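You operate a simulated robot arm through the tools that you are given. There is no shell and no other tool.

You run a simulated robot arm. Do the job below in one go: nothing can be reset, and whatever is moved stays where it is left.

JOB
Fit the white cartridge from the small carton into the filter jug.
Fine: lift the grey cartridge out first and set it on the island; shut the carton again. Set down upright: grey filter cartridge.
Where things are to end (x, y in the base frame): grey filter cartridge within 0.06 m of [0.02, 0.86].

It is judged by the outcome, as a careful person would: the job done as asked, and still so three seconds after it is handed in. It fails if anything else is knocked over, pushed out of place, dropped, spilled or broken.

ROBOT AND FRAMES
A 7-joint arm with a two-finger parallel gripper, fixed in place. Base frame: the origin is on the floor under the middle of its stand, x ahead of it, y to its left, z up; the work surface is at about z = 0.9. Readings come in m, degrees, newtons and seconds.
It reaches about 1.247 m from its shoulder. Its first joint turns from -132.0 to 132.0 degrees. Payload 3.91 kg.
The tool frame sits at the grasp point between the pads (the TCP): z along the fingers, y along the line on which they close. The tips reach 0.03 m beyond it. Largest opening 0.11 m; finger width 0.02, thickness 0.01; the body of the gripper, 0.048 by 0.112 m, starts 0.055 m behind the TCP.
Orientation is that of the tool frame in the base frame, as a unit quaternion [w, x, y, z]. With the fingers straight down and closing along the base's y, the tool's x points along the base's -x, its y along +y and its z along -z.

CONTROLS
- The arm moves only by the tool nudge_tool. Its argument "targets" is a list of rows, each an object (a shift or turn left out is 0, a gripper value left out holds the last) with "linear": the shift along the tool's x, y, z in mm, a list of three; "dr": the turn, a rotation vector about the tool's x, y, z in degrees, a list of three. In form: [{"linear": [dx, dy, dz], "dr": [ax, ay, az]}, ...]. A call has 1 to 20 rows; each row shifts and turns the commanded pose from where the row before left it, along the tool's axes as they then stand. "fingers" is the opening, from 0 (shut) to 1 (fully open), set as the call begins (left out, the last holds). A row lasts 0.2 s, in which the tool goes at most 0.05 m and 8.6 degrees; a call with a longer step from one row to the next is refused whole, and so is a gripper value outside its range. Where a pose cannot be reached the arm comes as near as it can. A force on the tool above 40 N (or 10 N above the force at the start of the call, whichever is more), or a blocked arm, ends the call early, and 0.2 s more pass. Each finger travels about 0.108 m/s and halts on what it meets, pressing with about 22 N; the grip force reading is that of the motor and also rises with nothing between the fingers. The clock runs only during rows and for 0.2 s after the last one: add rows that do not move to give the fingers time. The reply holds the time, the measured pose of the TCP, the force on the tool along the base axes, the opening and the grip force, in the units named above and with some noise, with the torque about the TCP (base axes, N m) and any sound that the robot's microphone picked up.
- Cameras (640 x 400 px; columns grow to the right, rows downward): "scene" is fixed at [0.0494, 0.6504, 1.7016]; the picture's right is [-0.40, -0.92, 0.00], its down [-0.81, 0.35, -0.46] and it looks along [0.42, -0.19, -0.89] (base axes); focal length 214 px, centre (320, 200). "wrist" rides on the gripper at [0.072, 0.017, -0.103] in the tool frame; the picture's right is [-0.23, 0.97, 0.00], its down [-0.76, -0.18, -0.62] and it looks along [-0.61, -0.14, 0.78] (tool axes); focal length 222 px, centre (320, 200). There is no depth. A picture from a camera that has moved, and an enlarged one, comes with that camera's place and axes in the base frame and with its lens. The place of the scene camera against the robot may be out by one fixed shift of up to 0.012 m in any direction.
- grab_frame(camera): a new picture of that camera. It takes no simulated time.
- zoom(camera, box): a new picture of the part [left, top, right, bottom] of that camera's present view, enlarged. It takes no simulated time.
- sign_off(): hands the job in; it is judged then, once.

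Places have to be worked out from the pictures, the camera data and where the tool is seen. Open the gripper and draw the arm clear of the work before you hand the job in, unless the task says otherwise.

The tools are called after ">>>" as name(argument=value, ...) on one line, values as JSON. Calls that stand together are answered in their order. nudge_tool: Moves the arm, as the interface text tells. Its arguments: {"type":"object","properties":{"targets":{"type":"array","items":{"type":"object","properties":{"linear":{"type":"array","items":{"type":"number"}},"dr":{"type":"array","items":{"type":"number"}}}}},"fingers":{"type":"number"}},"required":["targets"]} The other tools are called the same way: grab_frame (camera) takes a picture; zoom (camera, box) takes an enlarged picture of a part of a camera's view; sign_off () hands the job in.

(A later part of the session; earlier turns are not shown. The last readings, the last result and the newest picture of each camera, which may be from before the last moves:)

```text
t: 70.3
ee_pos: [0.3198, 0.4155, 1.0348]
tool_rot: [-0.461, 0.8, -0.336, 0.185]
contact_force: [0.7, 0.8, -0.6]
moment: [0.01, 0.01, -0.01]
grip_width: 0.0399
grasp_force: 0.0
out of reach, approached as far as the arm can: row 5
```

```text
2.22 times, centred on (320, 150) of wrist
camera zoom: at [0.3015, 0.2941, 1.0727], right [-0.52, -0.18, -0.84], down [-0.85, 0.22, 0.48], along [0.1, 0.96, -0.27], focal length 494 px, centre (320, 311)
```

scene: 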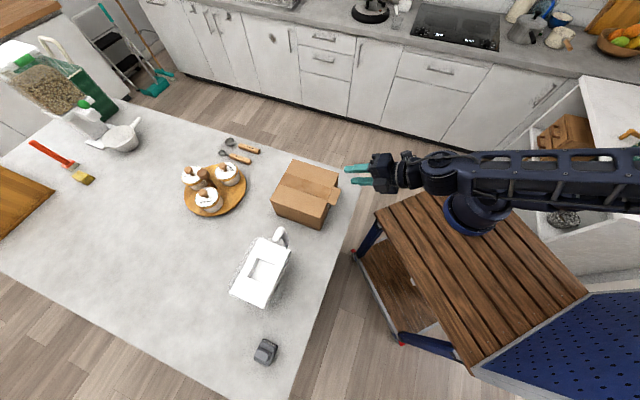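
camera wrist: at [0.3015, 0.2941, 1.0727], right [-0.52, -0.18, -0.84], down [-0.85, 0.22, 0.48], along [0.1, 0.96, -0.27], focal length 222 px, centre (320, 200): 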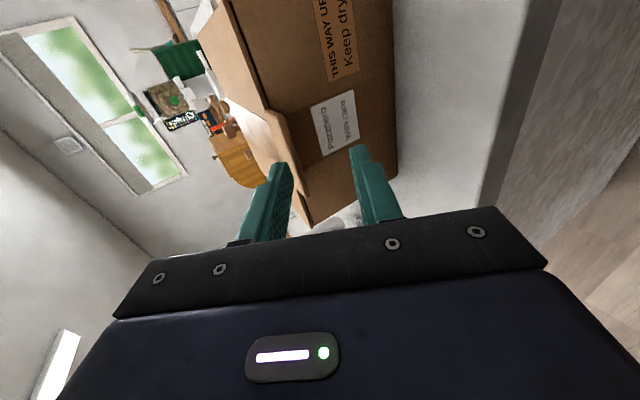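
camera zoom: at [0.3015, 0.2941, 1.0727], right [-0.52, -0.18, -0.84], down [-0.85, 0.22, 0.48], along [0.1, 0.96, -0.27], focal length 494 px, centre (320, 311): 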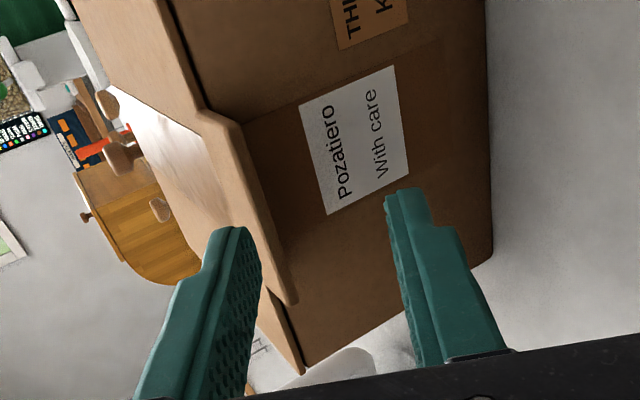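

The tab lies between the two fingertips. I slide in 30 mm and check.

>>> nudge_tool(targets=[{"linear": [-1, -7.5, 13]}, {"linear": [-1, -7.5, 13]}, {"linear": [0, 0, 0]}])

>>> zoom(camera="wrist", box=[200, 60, 440, 240])

>>> zoom(camera="scene", box=[260, 130, 420, 240])

```text
t: 71.1
ee_pos: [0.3315, 0.4394, 1.036]
tool_rot: [-0.461, 0.801, -0.331, 0.192]
contact_force: [0.0, -0.5, 0.7]
moment: [0.0, -0.02, 0.0]
grip_width: 0.0399
grasp_force: 0.0
```

```text
2.22 times, centred on (320, 150) of wrist
camera zoom: at [0.3137, 0.3192, 1.0746], right [-0.5, -0.19, -0.84], down [-0.86, 0.22, 0.46], along [0.1, 0.96, -0.27], focal length 494 px, centre (320, 311)
```

zoom: 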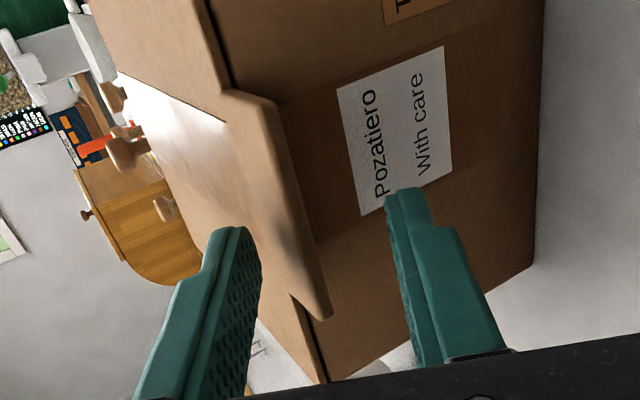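

```text
3.64 times, centred on (340, 185) of scene
camera zoom: at [0.0494, 0.6504, 1.7016], right [-0.4, -0.92, 0.0], down [-0.81, 0.35, -0.46], along [0.42, -0.19, -0.89], focal length 780 px, centre (247, 254)
```

zoom: 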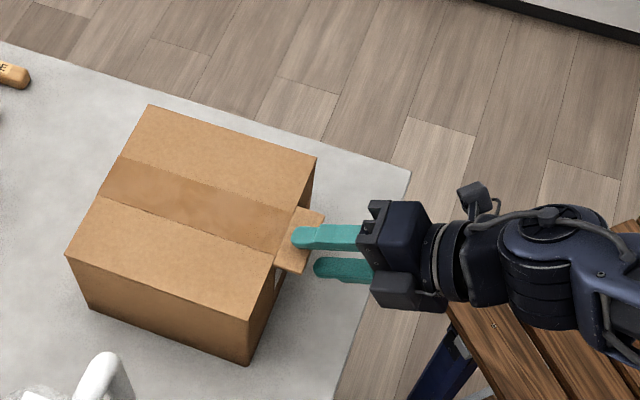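

The upper finger is over the tab and the lower is beneath it. I slide in the remaining 28 mm with a small sideways correction.

>>> nudge_tool(targets=[{"linear": [2.5, -7.1, 12.3]}, {"linear": [2.5, -7.1, 12.3]}, {"linear": [0, 0, 0]}])

>>> zoom(camera="wrist", box=[200, 60, 440, 240])

>>> zoom(camera="scene", box=[260, 130, 420, 240])

```text
t: 71.9
ee_pos: [0.3543, 0.4568, 1.0355]
tool_rot: [-0.461, 0.801, -0.332, 0.191]
contact_force: [0.2, 0.2, -0.1]
moment: [0.03, 0.01, 0.03]
grip_width: 0.04
grasp_force: 0.1
```

```text
2.22 times, centred on (320, 150) of wrist
camera zoom: at [0.3374, 0.336, 1.074], right [-0.51, -0.19, -0.84], down [-0.86, 0.22, 0.47], along [0.1, 0.96, -0.27], focal length 494 px, centre (320, 311)
```

zoom: 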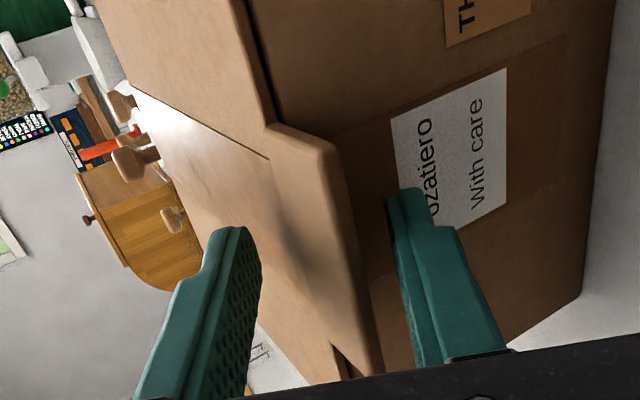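

```text
3.64 times, centred on (340, 185) of scene
camera zoom: at [0.0494, 0.6504, 1.7016], right [-0.4, -0.92, 0.0], down [-0.81, 0.35, -0.46], along [0.42, -0.19, -0.89], focal length 780 px, centre (247, 254)
```

zoom: 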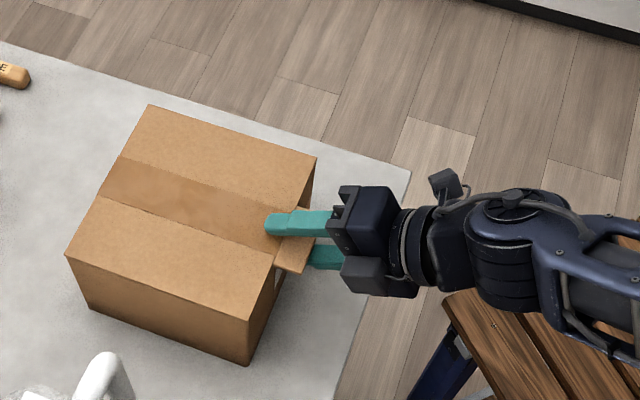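

The cage is in place (lower finger under the tab, upper above, no contact). I now lift about 15° without gripping and check that the box stays put.

>>> nudge_tool(targets=[{"linear": [0, -10, -4]}, {"linear": [0, -13, -5]}, {"linear": [0, -13, -5]}, {"linear": [0, -13, -5]}, {"linear": [0, -12.4, -4]}, {"linear": [0, 0, 0]}])

>>> zoom(camera="scene", box=[230, 110, 390, 240])

>>> grab_frame(camera="wrist")

```text
t: 73.3
ee_pos: [0.3628, 0.463, 1.1004]
tool_rot: [-0.461, 0.801, -0.331, 0.192]
contact_force: [-1.0, 0.6, 0.3]
moment: [0.02, -0.03, -0.02]
grip_width: 0.0399
grasp_force: 0.6
```

```text
3.08 times, centred on (310, 175) of scene
camera zoom: at [0.0494, 0.6504, 1.7016], right [-0.4, -0.92, 0.0], down [-0.81, 0.35, -0.46], along [0.42, -0.19, -0.89], focal length 660 px, centre (351, 277)
```

zoom: 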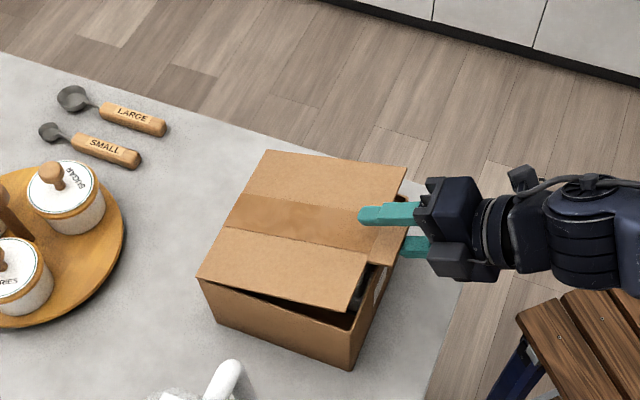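

```text
taken
camera wrist: at [0.3454, 0.3424, 1.1391], right [-0.51, -0.19, -0.84], down [-0.86, 0.22, 0.47], along [0.1, 0.96, -0.27], focal length 222 px, centre (320, 200)
```

wrist: 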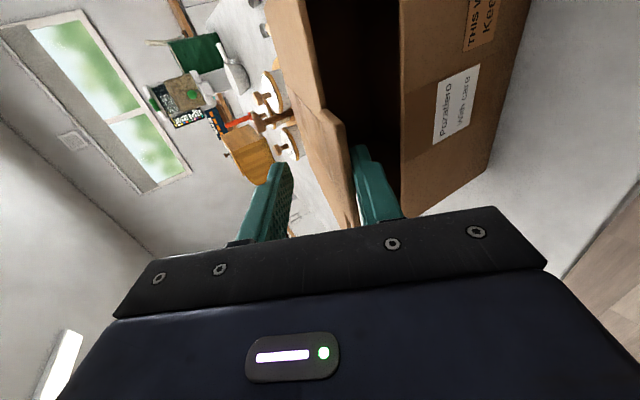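

The lid opens freely and the box corners haven't moved. I continue to about 30°, then start pitching the tool with the lid.

>>> nudge_tool(targets=[{"linear": [0, -14, -2.1]}, {"linear": [0, -14, -2.1]}, {"linear": [0, -14, -2.1]}, {"linear": [0, -14, -2.1]}, {"linear": [0, -18.7, 2.2], "dr": [-5, 0, 0]}, {"linear": [0, -18.7, 2.2], "dr": [-5, 0, 0]}, {"linear": [0, -18.7, 2.2], "dr": [-5, 0, 0]}, {"linear": [0, -18.7, 2.2], "dr": [-5, 0, 0]}, {"linear": [0, 0, 0]}])

>>> zoom(camera="scene", box=[210, 90, 390, 240])

>>> grab_frame(camera="wrist")

```text
t: 75.3
ee_pos: [0.4152, 0.5158, 1.2068]
tool_rot: [-0.315, 0.869, -0.358, 0.131]
contact_force: [-0.9, -0.8, -0.3]
moment: [-0.01, -0.05, -0.01]
grip_width: 0.0401
grasp_force: 0.0
```

```text
2.67 times, centred on (300, 165) of scene
camera zoom: at [0.0494, 0.6504, 1.7016], right [-0.4, -0.92, 0.0], down [-0.81, 0.35, -0.46], along [0.42, -0.19, -0.89], focal length 572 px, centre (373, 293)
```

zoom: 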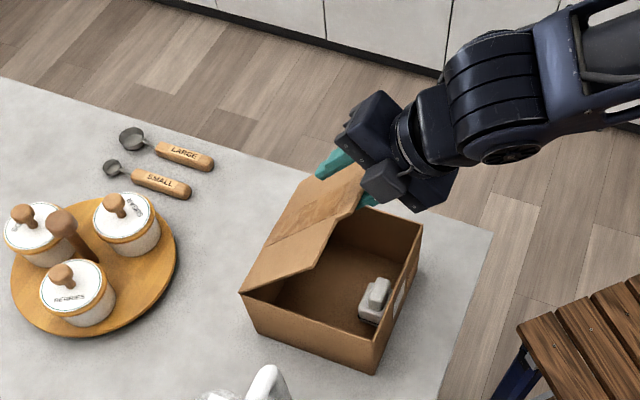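

```text
taken
camera wrist: at [0.4102, 0.4076, 1.2768], right [-0.69, -0.37, -0.62], down [-0.73, 0.35, 0.59], along [0.0, 0.86, -0.51], focal length 222 px, centre (320, 200)
```

wrist: 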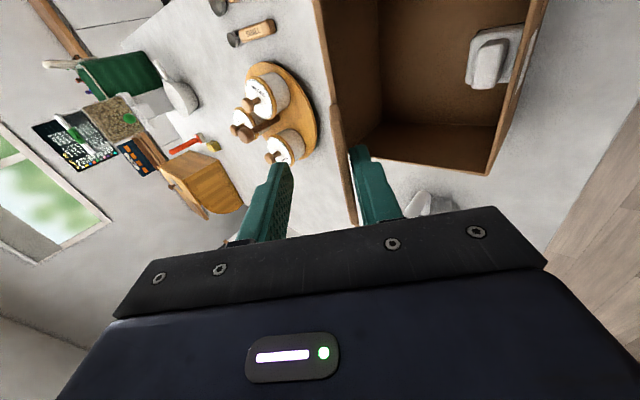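

The lid is at about 50° and the box has not moved. I can see the white cartridge inside, against the near wall. I continue the swing to 90°.

>>> nudge_tool(targets=[{"linear": [0, -18.7, 2.2], "dr": [-5, 0, 0]}, {"linear": [0, -18.7, 2.2], "dr": [-5, 0, 0]}, {"linear": [0, -18.7, 2.2], "dr": [-5, 0, 0]}, {"linear": [0, -18.7, 2.2], "dr": [-5, 0, 0]}, {"linear": [0, -18.7, 2.2], "dr": [-5, 0, 0]}, {"linear": [0, -18.7, 2.2], "dr": [-5, 0, 0]}, {"linear": [0, -18.7, 2.2], "dr": [-5, 0, 0]}, {"linear": [0, 0, 0]}])

>>> zoom(camera="scene", box=[210, 90, 390, 240])

>>> grab_frame(camera="wrist")

```text
t: 77.1
ee_pos: [0.5022, 0.6013, 1.2488]
tool_rot: [-0.039, 0.923, -0.383, 0.017]
contact_force: [0.5, -0.1, -0.3]
moment: [-0.02, 0.0, 0.01]
grip_width: 0.0399
grasp_force: 0.0
```

```text
2.67 times, centred on (300, 165) of scene
camera zoom: at [0.0494, 0.6504, 1.7016], right [-0.4, -0.92, 0.0], down [-0.81, 0.35, -0.46], along [0.42, -0.19, -0.89], focal length 572 px, centre (373, 293)
```

zoom: 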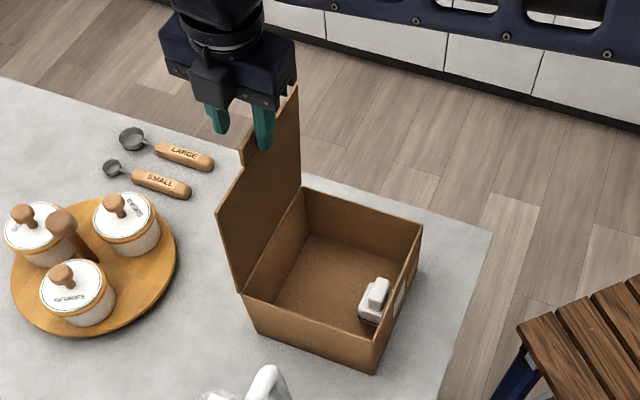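

```text
taken
camera wrist: at [0.5356, 0.532, 1.352], right [-0.85, -0.53, -0.08], down [-0.45, 0.63, 0.64], along [-0.28, 0.58, -0.77], focal length 222 px, centre (320, 200)
```

wrist: 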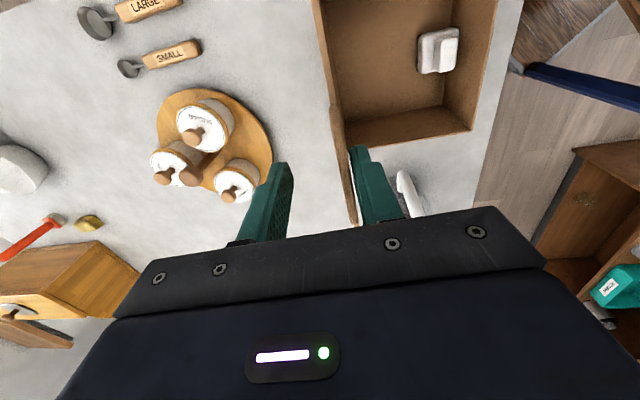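

The lid is nearly vertical and the box is still in place. I carry it past vertical, so that it leans onto the far finger.

>>> nudge_tool(targets=[{"linear": [0, -18.7, 2.2], "dr": [-5, 0, 0]}, {"linear": [0, -18.7, 2.2], "dr": [-5, 0, 0]}, {"linear": [0, -18.7, 2.2], "dr": [-5, 0, 0]}, {"linear": [0, 0, 0]}, {"linear": [0, 0, 0]}])

>>> zoom(camera="scene", box=[210, 90, 390, 240])

>>> grab_frame(camera="wrist")

```text
t: 78.3
ee_pos: [0.542, 0.6422, 1.2414]
tool_rot: [0.082, 0.92, -0.381, -0.033]
contact_force: [0.0, -0.6, 0.0]
moment: [0.02, 0.0, -0.01]
grip_width: 0.0401
grasp_force: 0.1
```

```text
2.67 times, centred on (300, 165) of scene
camera zoom: at [0.0494, 0.6504, 1.7016], right [-0.4, -0.92, 0.0], down [-0.81, 0.35, -0.46], along [0.42, -0.19, -0.89], focal length 572 px, centre (373, 293)
```

zoom: 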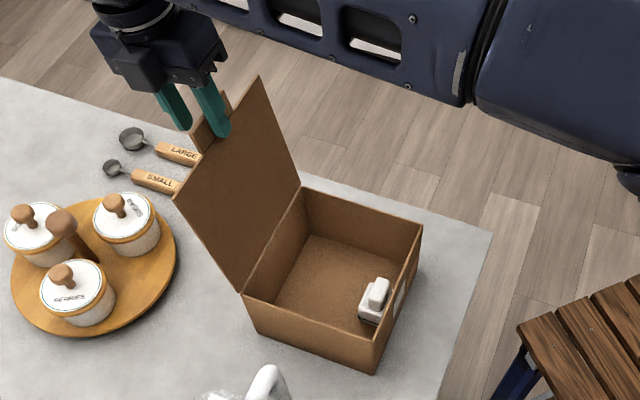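

```text
taken
camera wrist: at [0.5952, 0.5916, 1.347], right [-0.84, -0.52, 0.17], down [-0.34, 0.74, 0.58], along [-0.43, 0.43, -0.8], focal length 222 px, centre (320, 200)
```

wrist: 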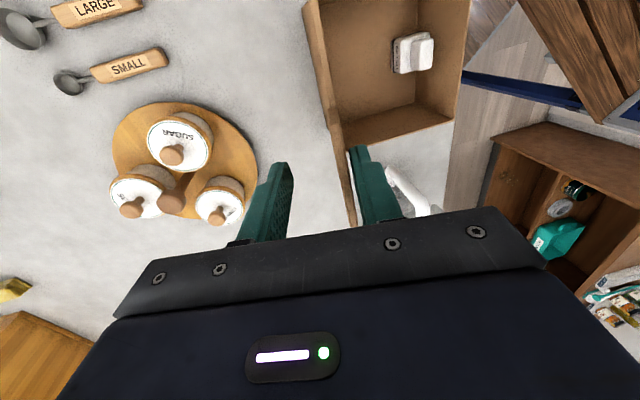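

The lid stays against the near finger and does not fall, so the hinge has some friction. I centre it between the fingers and withdraw along the lid's length to see if it stays open.

>>> nudge_tool(targets=[{"linear": [0, 8, 0]}, {"linear": [0, 0, 0]}, {"linear": [0, 0, 0]}])

>>> zoom(camera="wrist", box=[220, 80, 440, 240])

```text
t: 79.1
ee_pos: [0.5367, 0.637, 1.2406]
tool_rot: [0.082, 0.92, -0.381, -0.033]
contact_force: [-0.1, 0.0, 0.2]
moment: [0.04, -0.01, 0.0]
grip_width: 0.0399
grasp_force: 0.0
```

```text
2.50 times, centred on (330, 160) of wrist
camera zoom: at [0.5894, 0.5865, 1.3482], right [-0.84, -0.52, 0.17], down [-0.34, 0.74, 0.58], along [-0.43, 0.43, -0.8], focal length 555 px, centre (295, 300)
```

zoom: 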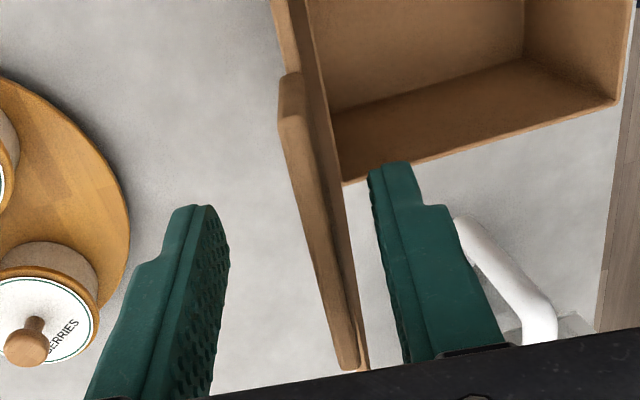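

The lid stands by itself between the fingers. I withdraw upward along it.

>>> nudge_tool(targets=[{"linear": [0, 0, -20]}, {"linear": [0, 0, -30]}, {"linear": [0, 0, -30]}, {"linear": [0, 0, -20]}, {"linear": [0, 0, 0]}])

>>> zoom(camera="scene", box=[210, 90, 390, 240])

>>> grab_frame(camera="wrist")

```text
t: 80.3
ee_pos: [0.55, 0.6478, 1.3435]
tool_rot: [0.082, 0.92, -0.381, -0.033]
contact_force: [0.4, 0.2, 0.6]
moment: [-0.02, 0.02, -0.01]
grip_width: 0.04
grasp_force: 0.2
```

```text
2.67 times, centred on (300, 165) of scene
camera zoom: at [0.0494, 0.6504, 1.7016], right [-0.4, -0.92, 0.0], down [-0.81, 0.35, -0.46], along [0.42, -0.19, -0.89], focal length 572 px, centre (373, 293)
```

zoom: 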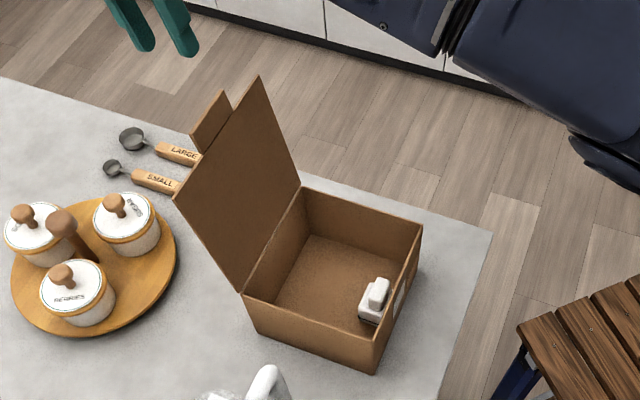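

```text
taken
camera wrist: at [0.6022, 0.5978, 1.4484], right [-0.84, -0.52, 0.17], down [-0.34, 0.74, 0.58], along [-0.43, 0.43, -0.8], focal length 222 px, centre (320, 200)
```

wrist: 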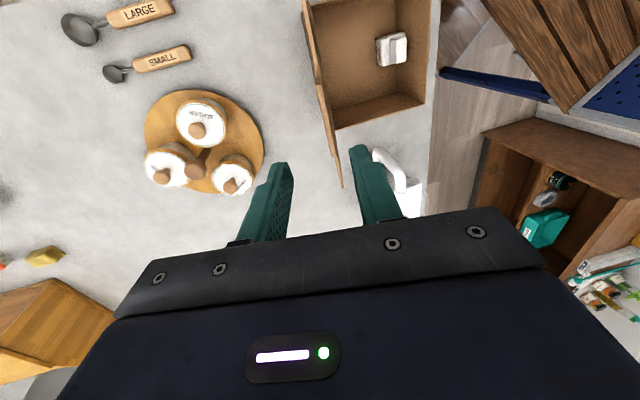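

The lid stays open. Now a closer look at the white cartridge in the box.

>>> zoom(camera="scene", box=[320, 175, 375, 225])

>>> zoom(camera="wrist", box=[300, 0, 440, 130])

>>> zoom(camera="scene", box=[290, 150, 350, 210])

```text
8.00 times, centred on (348, 200) of scene
camera zoom: at [0.0494, 0.6504, 1.7016], right [-0.4, -0.92, 0.0], down [-0.81, 0.35, -0.46], along [0.42, -0.19, -0.89], focal length 1716 px, centre (100, 200)
```

zoom: 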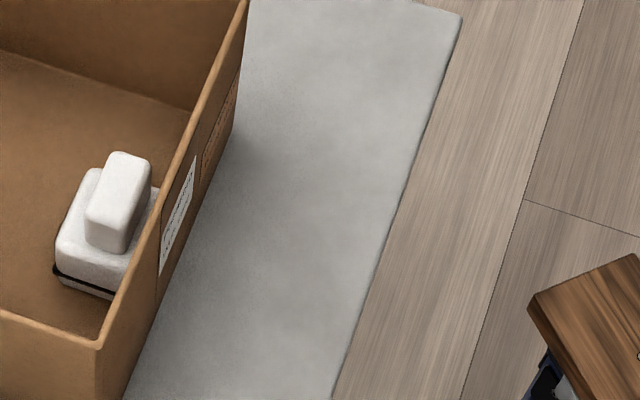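

```text
3.08 times, centred on (370, 65) of wrist
camera zoom: at [0.6022, 0.5978, 1.4484], right [-0.84, -0.52, 0.17], down [-0.34, 0.74, 0.58], along [-0.43, 0.43, -0.8], focal length 684 px, centre (166, 615)
```

zoom: 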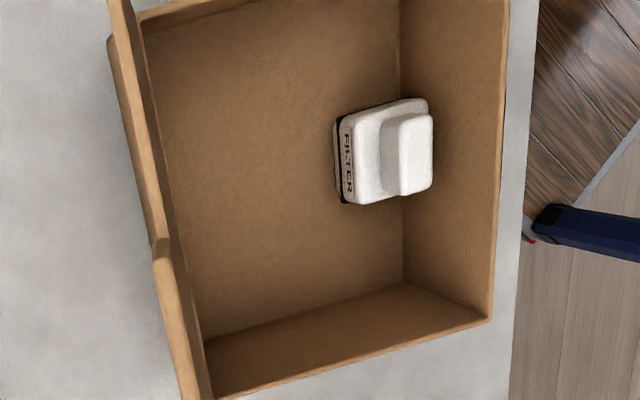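

```text
6.67 times, centred on (320, 180) of scene
camera zoom: at [0.0494, 0.6504, 1.7016], right [-0.4, -0.92, 0.0], down [-0.81, 0.35, -0.46], along [0.42, -0.19, -0.89], focal length 1430 px, centre (320, 333)
```

zoom: 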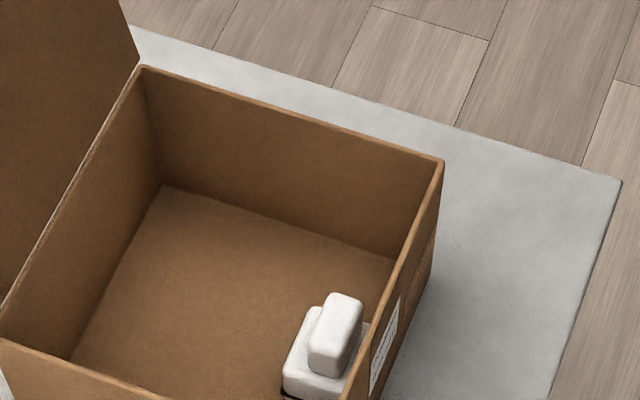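

The white cartridge stands upright against the near wall of the box, knob up, at about i = 0.624 along the inward diagonal, i.e. (0.392, 0.491). I level the tool, pass back over the open lid at height, and turn the gripper so it closes parallel to that wall.

>>> nudge_tool(targets=[{"linear": [0, 0, -10], "dr": [5, 0, 0]}, {"linear": [0, 0, 0], "dr": [5, 0, 0]}, {"linear": [0, 36, 0]}, {"linear": [0, 36, 0]}, {"linear": [0, 36, 0]}, {"linear": [0, 36, 0]}, {"linear": [0, 36, 0]}, {"linear": [0, 30, 0]}, {"linear": [0, 0, 0]}], fingers=0.75)

>>> nudge_tool(targets=[{"dr": [0, 0, 8.2]}, {"dr": [0, 0, 8.2]}, {"dr": [0, 0, 8.2]}, {"dr": [0, 0, 8.2]}, {"dr": [0, 0, 8.2]}, {"dr": [0, 0, 8.2]}, {"dr": [0, 0, 8.2]}, {"dr": [0, 0, 8.2]}, {"dr": [0, 0, 8.2]}, {"dr": [0, 0, 8.2]}, {"dr": [0, 0, 8]}, {"linear": [0, 0, 0]}])

>>> grab_frame(camera="wrist")

>>> grab_frame(camera="scene")

```text
t: 82.3
ee_pos: [0.4012, 0.5016, 1.3518]
tool_rot: [0.001, 0.924, -0.382, 0.002]
contact_force: [0.1, 0.3, -0.6]
moment: [0.0, -0.02, 0.01]
grip_width: 0.0825
grasp_force: 0.1
```

```text
t: 84.9
ee_pos: [0.4023, 0.502, 1.352]
tool_rot: [0.0, -0.383, 0.924, -0.001]
contact_force: [-0.1, -0.6, -1.1]
moment: [-0.03, 0.01, 0.02]
grip_width: 0.0824
grasp_force: 0.1
```

```text
taken
camera wrist: at [0.3392, 0.4622, 1.4555], right [-0.53, 0.85, 0.0], down [0.67, 0.41, 0.62], along [0.53, 0.33, -0.78], focal length 222 px, centre (320, 200)
```

wrist: 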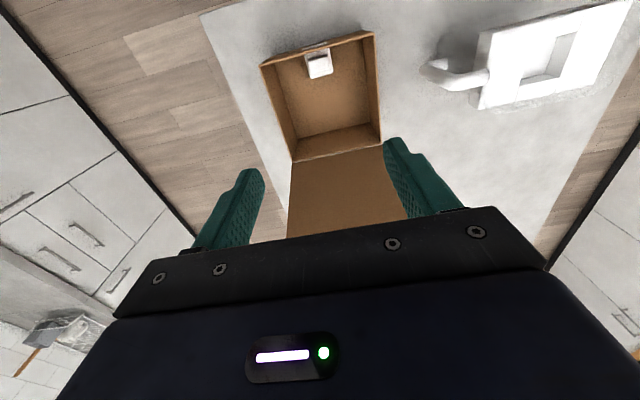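

```text
taken
```

scene: 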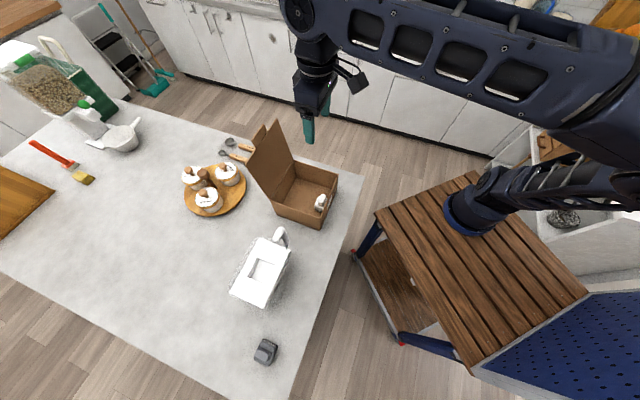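

>>> zoom(camera="wrist", box=[250, 20, 400, 170])

>>> zoom(camera="wrist", box=[290, 35, 350, 90])

```text
2.67 times, centred on (325, 95) of wrist
camera zoom: at [0.3392, 0.4622, 1.4555], right [-0.53, 0.85, 0.0], down [0.67, 0.41, 0.62], along [0.53, 0.33, -0.78], focal length 592 px, centre (307, 480)
```

zoom: 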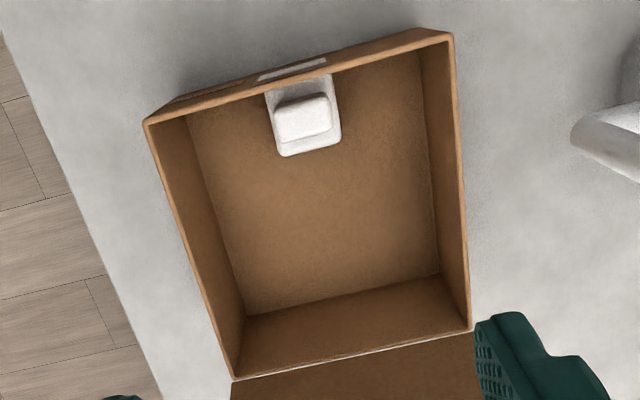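

```text
7.27 times, centred on (320, 62) of wrist
camera zoom: at [0.3392, 0.4622, 1.4555], right [-0.53, 0.85, 0.0], down [0.67, 0.41, 0.62], along [0.53, 0.33, -0.78], focal length 1615 px, centre (320, 1200)
```

zoom: 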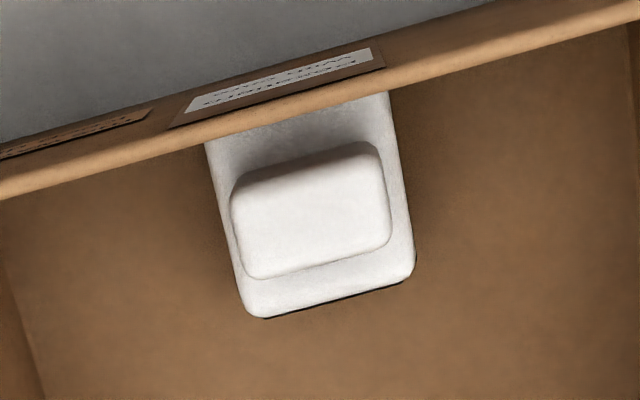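

From directly above, the cartridge centre is at i = 0.6235, w = 0.070 and it sits square against the wall. I offset the grip 7 mm inward so that the gripper body clears the wall, then descend part way.

>>> nudge_tool(targets=[{"linear": [8.2, 0, 0]}, {"linear": [0, 0, 40]}, {"linear": [0, 0, 40]}, {"linear": [0, 0, 40]}, {"linear": [0, 0, 40]}, {"linear": [0, 0, 40]}, {"linear": [0, 0, 40]}, {"linear": [0, 0, 32]}, {"linear": [0, 0, 0]}])

>>> grab_frame(camera="wrist")

>>> zoom(camera="scene", box=[230, 100, 390, 240])

```text
t: 86.9
ee_pos: [0.394, 0.4951, 1.0755]
tool_rot: [-0.001, -0.383, 0.924, -0.001]
contact_force: [0.3, 0.2, -0.7]
moment: [0.01, -0.01, 0.0]
grip_width: 0.0823
grasp_force: 0.1
```

```text
taken
camera wrist: at [0.3321, 0.4556, 1.181], right [-0.53, 0.85, 0.0], down [0.66, 0.41, 0.62], along [0.53, 0.33, -0.78], focal length 222 px, centre (320, 200)
```

wrist: 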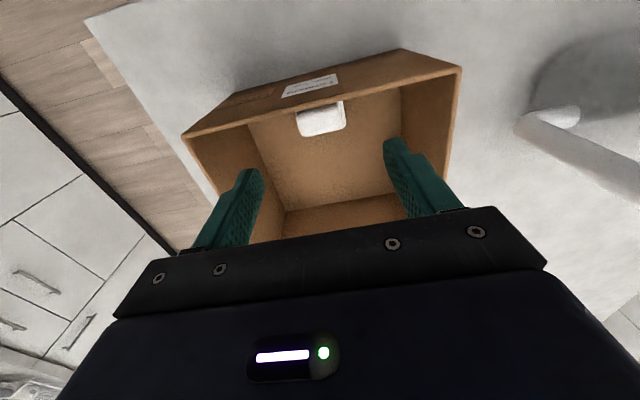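

```text
2.86 times, centred on (310, 170) of scene
camera zoom: at [0.0494, 0.6504, 1.7016], right [-0.4, -0.92, 0.0], down [-0.81, 0.35, -0.46], along [0.42, -0.19, -0.89], focal length 613 px, centre (349, 286)
```

zoom: 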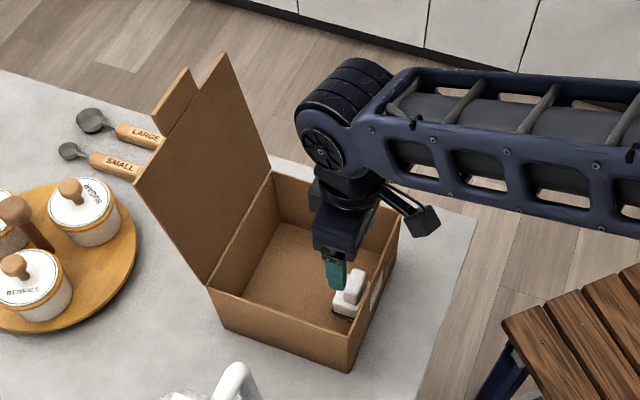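

Well lined up. I descend into the box in smaller steps, straddling the cap.

>>> nudge_tool(targets=[{"linear": [-1.5, 0, 25]}, {"linear": [0, 0, 25]}, {"linear": [0, 0, 25]}, {"linear": [0, 0, 15]}, {"linear": [0, 0, 10]}, {"linear": [0, 0, 0]}])

>>> grab_frame(camera="wrist")

>>> zoom(camera="scene", box=[260, 130, 370, 230])

```text
t: 88.3
ee_pos: [0.3967, 0.4967, 0.9789]
tool_rot: [0.0, -0.383, 0.924, -0.001]
contact_force: [0.0, 0.8, 0.4]
moment: [0.0, 0.0, 0.0]
grip_width: 0.0824
grasp_force: 0.0
```

```text
taken
camera wrist: at [0.3351, 0.4572, 1.0836], right [-0.53, 0.85, 0.0], down [0.66, 0.41, 0.62], along [0.53, 0.33, -0.78], focal length 222 px, centre (320, 200)
```

wrist: 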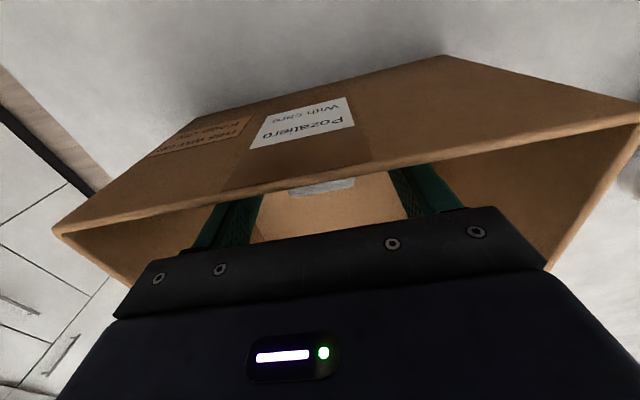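

```text
4.00 times, centred on (315, 180) of scene
camera zoom: at [0.0494, 0.6504, 1.7016], right [-0.4, -0.92, 0.0], down [-0.81, 0.35, -0.46], along [0.42, -0.19, -0.89], focal length 858 px, centre (340, 280)
```

zoom: 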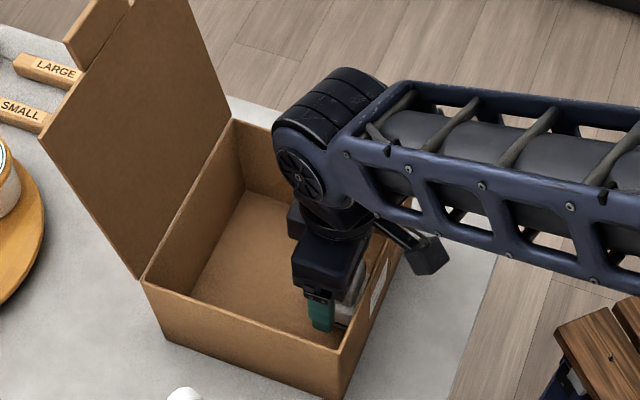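

No contact. I lower the last 10 mm and close on the cap.

>>> nudge_tool(targets=[{"linear": [0, 0, 5]}, {"linear": [0, 0, 5]}, {"linear": [0, 0, 0]}])

>>> nudge_tool(targets=[{"linear": [0, 0, 0]}, {"linear": [0, 0, 0]}, {"linear": [0, 0, 0]}], fingers=0)

>>> zoom(camera="scene", box=[260, 130, 370, 230])

```text
t: 89.1
ee_pos: [0.3978, 0.4953, 0.9687]
tool_rot: [-0.001, -0.382, 0.924, -0.001]
contact_force: [0.2, -0.1, 0.8]
moment: [0.0, -0.02, -0.04]
grip_width: 0.0825
grasp_force: 0.0
```

```text
t: 89.9
ee_pos: [0.3985, 0.4968, 0.9682]
tool_rot: [0.0, -0.383, 0.924, -0.001]
contact_force: [0.6, 0.5, 1.0]
moment: [-0.02, -0.03, 0.02]
grip_width: 0.0495
grasp_force: 21.9
```

```text
4.00 times, centred on (315, 180) of scene
camera zoom: at [0.0494, 0.6504, 1.7016], right [-0.4, -0.92, 0.0], down [-0.81, 0.35, -0.46], along [0.42, -0.19, -0.89], focal length 858 px, centre (340, 280)
```

zoom: 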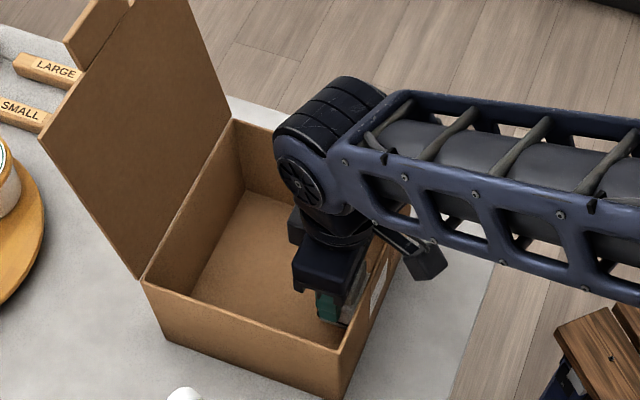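

The cap is gripped at 49.5 mm. I lift gently, easing a couple of millimetres away from the wall.

>>> nudge_tool(targets=[{"linear": [0, 0, -4]}, {"linear": [-2, 0, -4]}, {"linear": [-1, 0, -8]}, {"linear": [0, 0, 0]}])

>>> nudge_tool(targets=[{"linear": [0, 0, -15]}, {"linear": [0, 0, -20]}, {"linear": [0, 0, -25]}, {"linear": [0, 0, -25]}, {"linear": [0, 0, -30]}, {"linear": [0, 0, -30]}, {"linear": [0, 0, 0]}])

>>> grab_frame(camera="wrist")

>>> zoom(camera="scene", box=[230, 100, 390, 240])

```text
t: 90.9
ee_pos: [0.3992, 0.4989, 0.985]
tool_rot: [-0.001, -0.382, 0.924, -0.001]
contact_force: [0.1, -1.1, -0.7]
moment: [0.01, -0.02, 0.01]
grip_width: 0.0495
grasp_force: 21.9
```

```text
t: 92.5
ee_pos: [0.3994, 0.4976, 1.1276]
tool_rot: [0.0, -0.383, 0.924, -0.001]
contact_force: [0.7, -0.6, -0.8]
moment: [-0.02, -0.03, 0.01]
grip_width: 0.0492
grasp_force: 22.4
```

```text
taken
camera wrist: at [0.3363, 0.4583, 1.2329], right [-0.53, 0.85, 0.0], down [0.66, 0.41, 0.62], along [0.53, 0.33, -0.78], focal length 222 px, centre (320, 200)
```

wrist: 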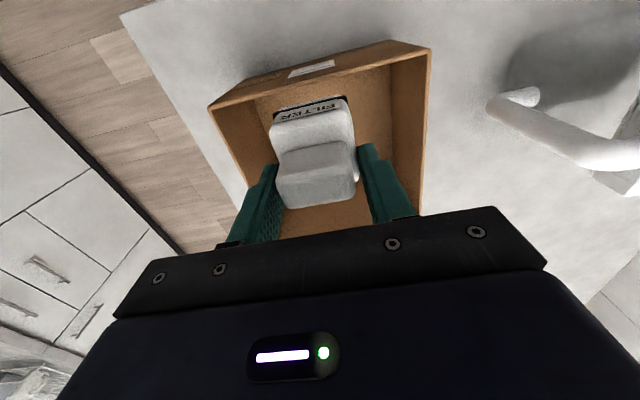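

```text
2.86 times, centred on (310, 170) of scene
camera zoom: at [0.0494, 0.6504, 1.7016], right [-0.4, -0.92, 0.0], down [-0.81, 0.35, -0.46], along [0.42, -0.19, -0.89], focal length 613 px, centre (349, 286)
```

zoom: 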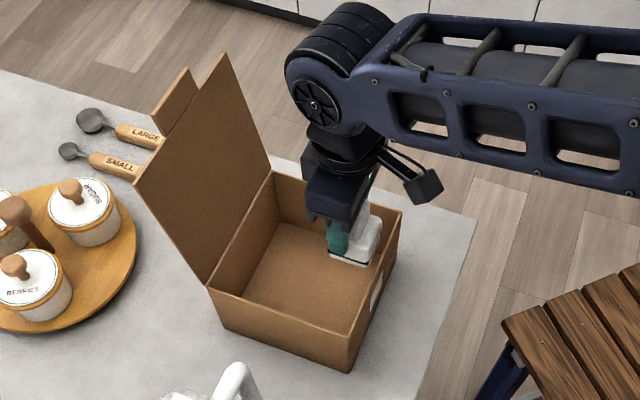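

The white cartridge is out and held squarely. I check the grey one's markings and the jug socket for orientation cues before turning the white one to match.

>>> zoom(camera="scene", box=[240, 325, 295, 375])

>>> zoom(camera="wrist", box=[220, 70, 420, 240])

>>> zoom(camera="scene", box=[225, 225, 305, 315])

```text
8.00 times, centred on (268, 350) of scene
camera zoom: at [0.0494, 0.6504, 1.7016], right [-0.4, -0.92, 0.0], down [-0.81, 0.35, -0.46], along [0.42, -0.19, -0.89], focal length 1716 px, centre (740, -1000)
```

zoom: 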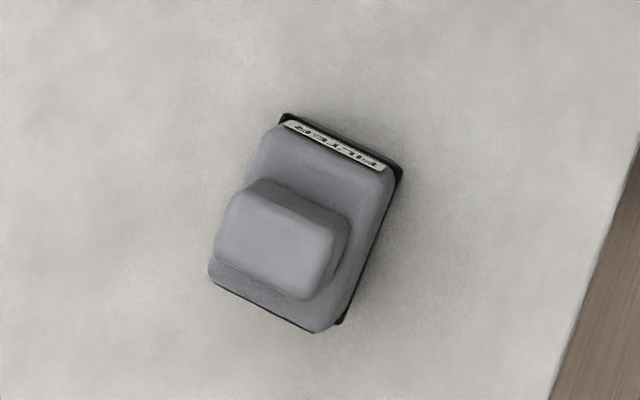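

```text
2.35 times, centred on (320, 155) of wrist
camera zoom: at [0.3363, 0.4583, 1.2329], right [-0.53, 0.85, 0.0], down [0.66, 0.41, 0.62], along [0.53, 0.33, -0.78], focal length 523 px, centre (320, 306)
```

zoom: 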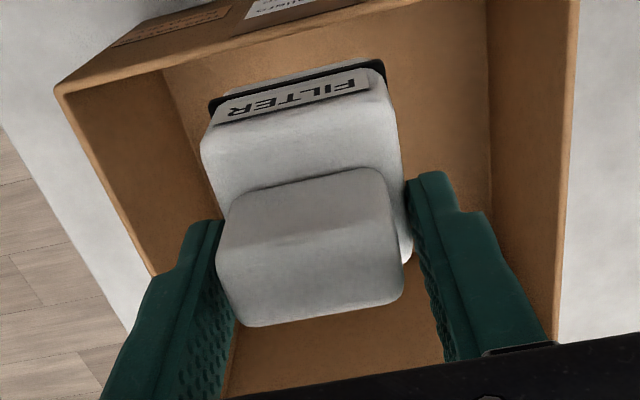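

```text
4.44 times, centred on (265, 270) of scene
camera zoom: at [0.0494, 0.6504, 1.7016], right [-0.4, -0.92, 0.0], down [-0.81, 0.35, -0.46], along [0.42, -0.19, -0.89], focal length 953 px, centre (564, -111)
```

zoom: 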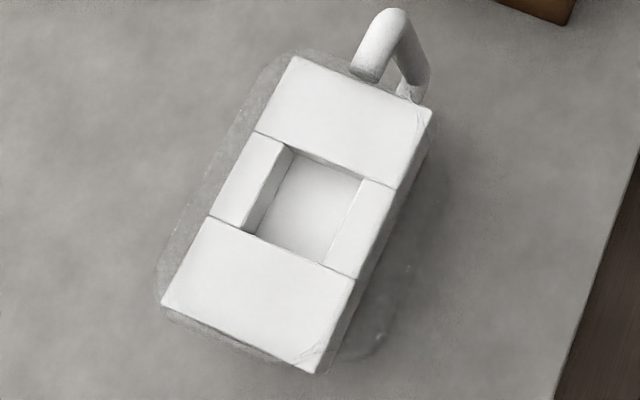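

The grey's FILTER label faced (+x, −y), the handle side of the jug, so the white one must be turned 90° to match. I lift well clear, carry it over to the jug, and turn it there.

>>> nudge_tool(targets=[{"linear": [0, 0, -30]}, {"linear": [0, 0, -35]}, {"linear": [0, 0, -35]}, {"linear": [0, 0, -35]}, {"linear": [0, 0, -35]}, {"linear": [-5.4, 35.9, 0]}, {"linear": [-5.4, 35.9, 0]}, {"linear": [-5.4, 35.9, 0]}, {"linear": [-5.4, 35.9, 0]}, {"linear": [-5.4, 35.9, 0]}, {"linear": [-5.4, 35.9, 0]}, {"linear": [-5.4, 35.9, 0]}, {"linear": [-5.4, 35.9, 0]}, {"linear": [-5.4, 35.9, 0]}, {"linear": [0, 0, 0]}])

>>> nudge_tool(targets=[{"dr": [0, 0, -8.2]}, {"dr": [0, 0, -8.2]}, {"dr": [0, 0, -8.2]}, {"dr": [0, 0, -8.2]}, {"dr": [0, 0, -8.2]}, {"dr": [0, 0, -8.2]}, {"dr": [0, 0, -8.2]}, {"dr": [0, 0, -8.2]}, {"dr": [0, 0, -8.2]}, {"dr": [0, 0, -8.2]}, {"dr": [0, 0, -8]}, {"linear": [0, 0, 0]}, {"linear": [0, 0, 0]}])

>>> grab_frame(camera="wrist")

>>> grab_frame(camera="scene")

```text
t: 95.7
ee_pos: [0.2053, 0.7637, 1.2995]
tool_rot: [-0.001, -0.382, 0.924, -0.001]
contact_force: [0.0, -1.4, -0.7]
moment: [0.01, -0.02, 0.0]
grip_width: 0.0493
grasp_force: 22.2
```

```text
t: 98.5
ee_pos: [0.2061, 0.7618, 1.2995]
tool_rot: [0.001, 0.924, -0.383, 0.001]
contact_force: [0.3, 0.3, -0.5]
moment: [-0.01, -0.01, -0.01]
grip_width: 0.0496
grasp_force: 22.1
```

```text
taken
camera wrist: at [0.245, 0.6982, 1.4041], right [-0.85, -0.53, 0.0], down [-0.41, 0.67, 0.62], along [-0.33, 0.53, -0.78], focal length 222 px, centre (320, 200)
```

wrist: 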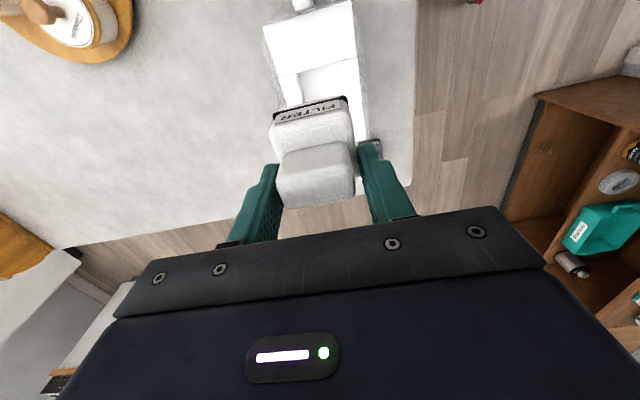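

```text
taken
```

scene: 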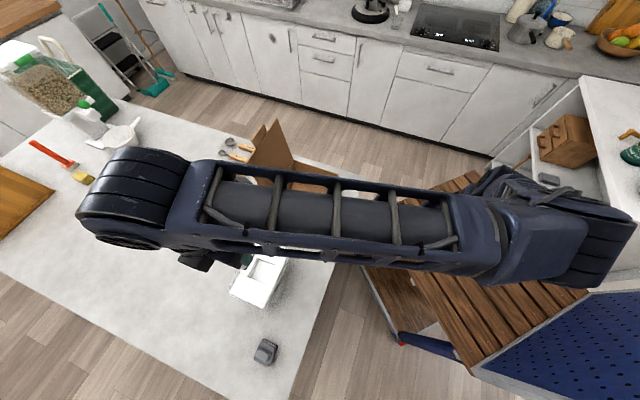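

>>> zoom(camera="wrist", box=[250, 0, 400, 130])

>>> zoom(camera="wrist", box=[250, 80, 400, 230])

```text
3.08 times, centred on (325, 65) of wrist
camera zoom: at [0.245, 0.6982, 1.4041], right [-0.85, -0.53, 0.0], down [-0.41, 0.67, 0.62], along [-0.33, 0.53, -0.78], focal length 684 px, centre (305, 615)
```

zoom: 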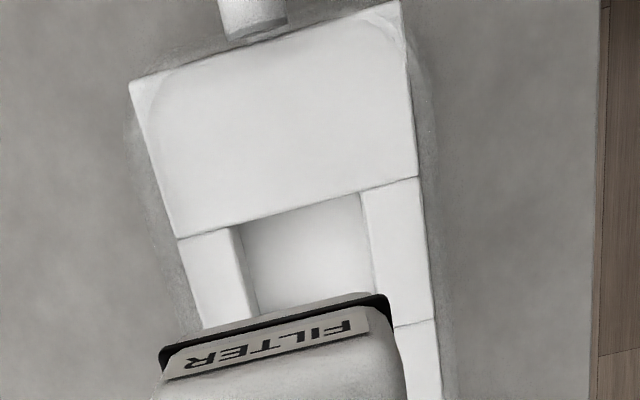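

```text
2.67 times, centred on (325, 155) of wrist
camera zoom: at [0.245, 0.6982, 1.4041], right [-0.85, -0.53, 0.0], down [-0.41, 0.67, 0.62], along [-0.33, 0.53, -0.78], focal length 592 px, centre (307, 320)
```

zoom: 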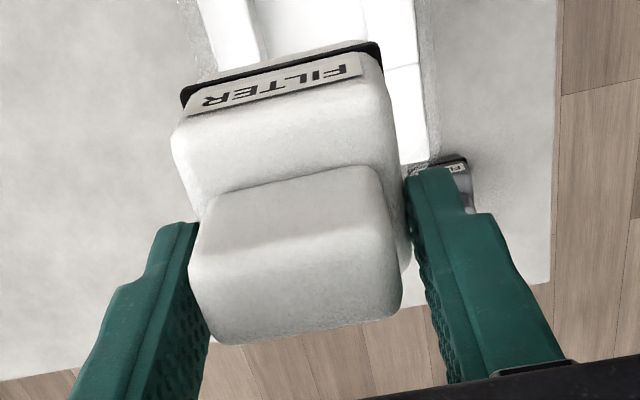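

In the tool frame the opening's centre is at (1.9, 2.8) mm and the cartridge's at (4.1, 0) mm. I shift by (−2.2, +2.8) mm and descend until the cartridge is about 10 mm above the jug, then re-check.

>>> nudge_tool(targets=[{"linear": [-2.2, 2.8, 0]}, {"linear": [0, 0, 35]}, {"linear": [0, 0, 35]}, {"linear": [0, 0, 35]}, {"linear": [0, 0, 25]}, {"linear": [0, 0, 10]}, {"linear": [0, 0, 0]}])

>>> zoom(camera="wrist", box=[210, 30, 440, 230])

>>> grab_frame(camera="wrist")

>>> zoom(camera="scene", box=[210, 210, 330, 320])

```text
t: 100.1
ee_pos: [0.2015, 0.7608, 1.1583]
tool_rot: [0.001, 0.924, -0.382, 0.001]
contact_force: [1.2, -0.4, -0.7]
moment: [-0.01, 0.0, -0.02]
grip_width: 0.0493
grasp_force: 21.7
```

```text
2.00 times, centred on (325, 130) of wrist
camera zoom: at [0.241, 0.6978, 1.2634], right [-0.85, -0.53, 0.0], down [-0.41, 0.67, 0.62], along [-0.33, 0.53, -0.78], focal length 444 px, centre (310, 340)
```

zoom: 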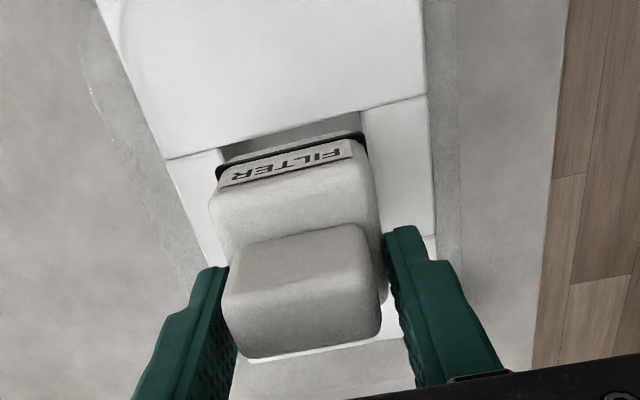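

```text
taken
camera wrist: at [0.241, 0.6978, 1.2634], right [-0.85, -0.53, 0.0], down [-0.41, 0.67, 0.62], along [-0.33, 0.53, -0.78], focal length 222 px, centre (320, 200)
```

wrist: 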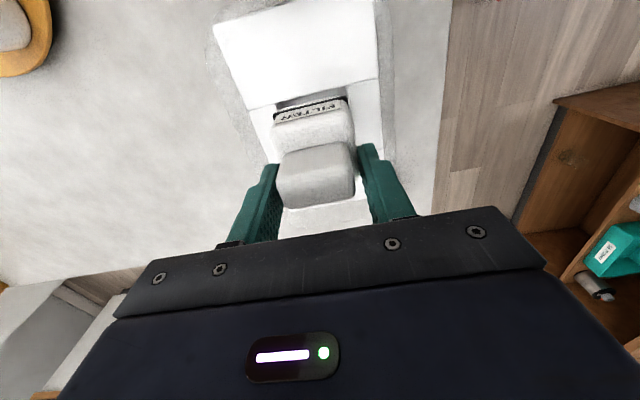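

```text
3.64 times, centred on (270, 265) of scene
camera zoom: at [0.0494, 0.6504, 1.7016], right [-0.4, -0.92, 0.0], down [-0.81, 0.35, -0.46], along [0.42, -0.19, -0.89], focal length 780 px, centre (502, -36)
```

zoom: 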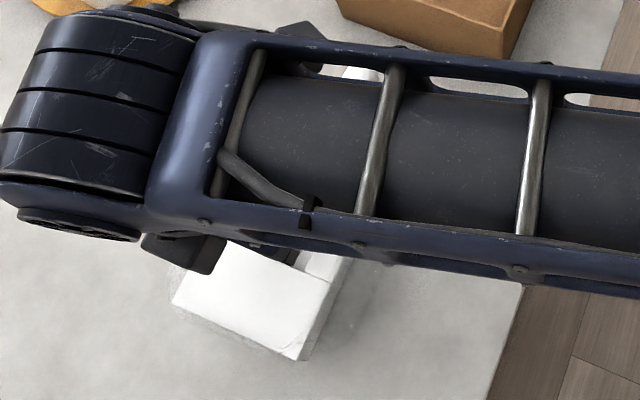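

>>> zoom(camera="wrist", box=[260, 70, 390, 150])

>>> zoom(camera="wrist", box=[340, 70, 400, 150])

```text
4.92 times, centred on (325, 110) of wrist
camera zoom: at [0.241, 0.6978, 1.2634], right [-0.85, -0.53, 0.0], down [-0.41, 0.67, 0.62], along [-0.33, 0.53, -0.78], focal length 1094 px, centre (295, 643)
```

zoom: 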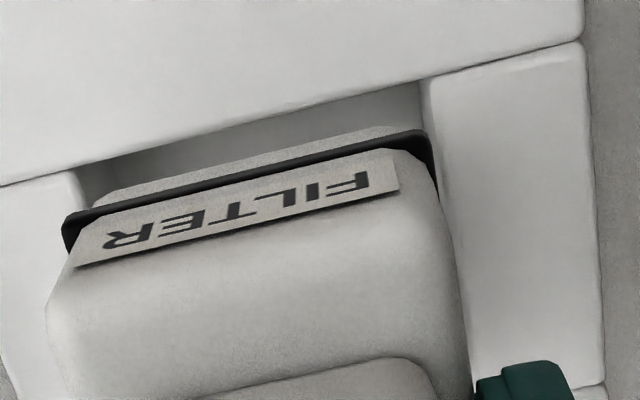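

```text
5.00 times, centred on (370, 110) of wrist
camera zoom: at [0.241, 0.6978, 1.2634], right [-0.85, -0.53, 0.0], down [-0.41, 0.67, 0.62], along [-0.33, 0.53, -0.78], focal length 1111 px, centre (70, 650)
```

zoom: 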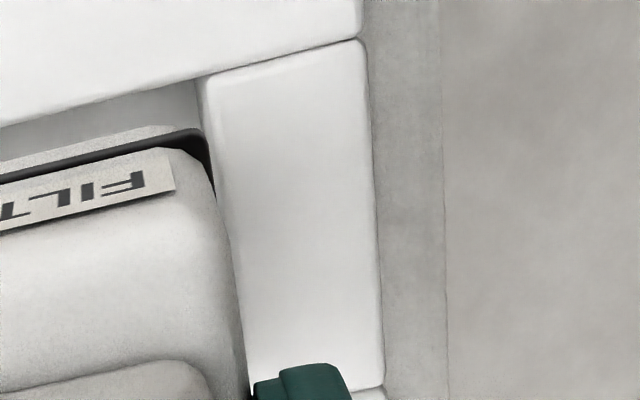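

The opening spans y = −26.7…+27.0 in the tool frame and its near edge is at x = 32.4, against the rim's 31.1, so I am centred to within about 0.5 mm. I start lowering in small steps with force checks.

>>> nudge_tool(targets=[{"linear": [0, 0, 5]}, {"linear": [0, 0, 5]}, {"linear": [0, 0, 0]}])

>>> nudge_tool(targets=[{"linear": [0, 0, 3]}, {"linear": [0, 0, 0]}])

>>> zoom(camera="wrist", box=[260, 70, 390, 150])

```text
t: 100.9
ee_pos: [0.2018, 0.7605, 1.1511]
tool_rot: [0.001, 0.924, -0.382, 0.0]
contact_force: [0.2, -0.9, -1.1]
moment: [-0.02, 0.02, 0.01]
grip_width: 0.0494
grasp_force: 22.3
```

```text
t: 101.5
ee_pos: [0.2011, 0.7604, 1.1459]
tool_rot: [0.001, 0.924, -0.383, -0.001]
contact_force: [-0.4, 0.6, 0.0]
moment: [0.05, 0.01, 0.03]
grip_width: 0.0494
grasp_force: 21.8
```

```text
4.92 times, centred on (325, 110) of wrist
camera zoom: at [0.2409, 0.697, 1.2511], right [-0.85, -0.53, 0.0], down [-0.41, 0.67, 0.62], along [-0.33, 0.53, -0.78], focal length 1094 px, centre (295, 643)
```

zoom: 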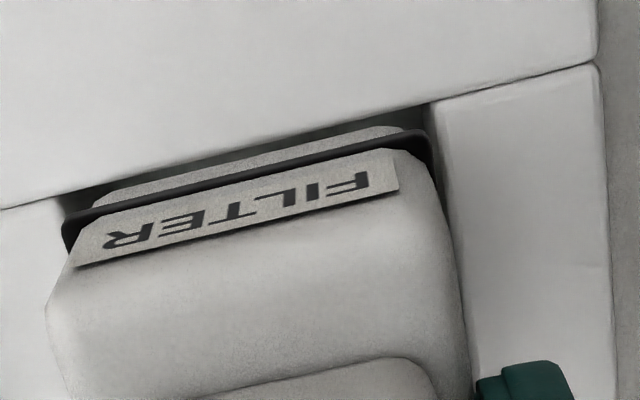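

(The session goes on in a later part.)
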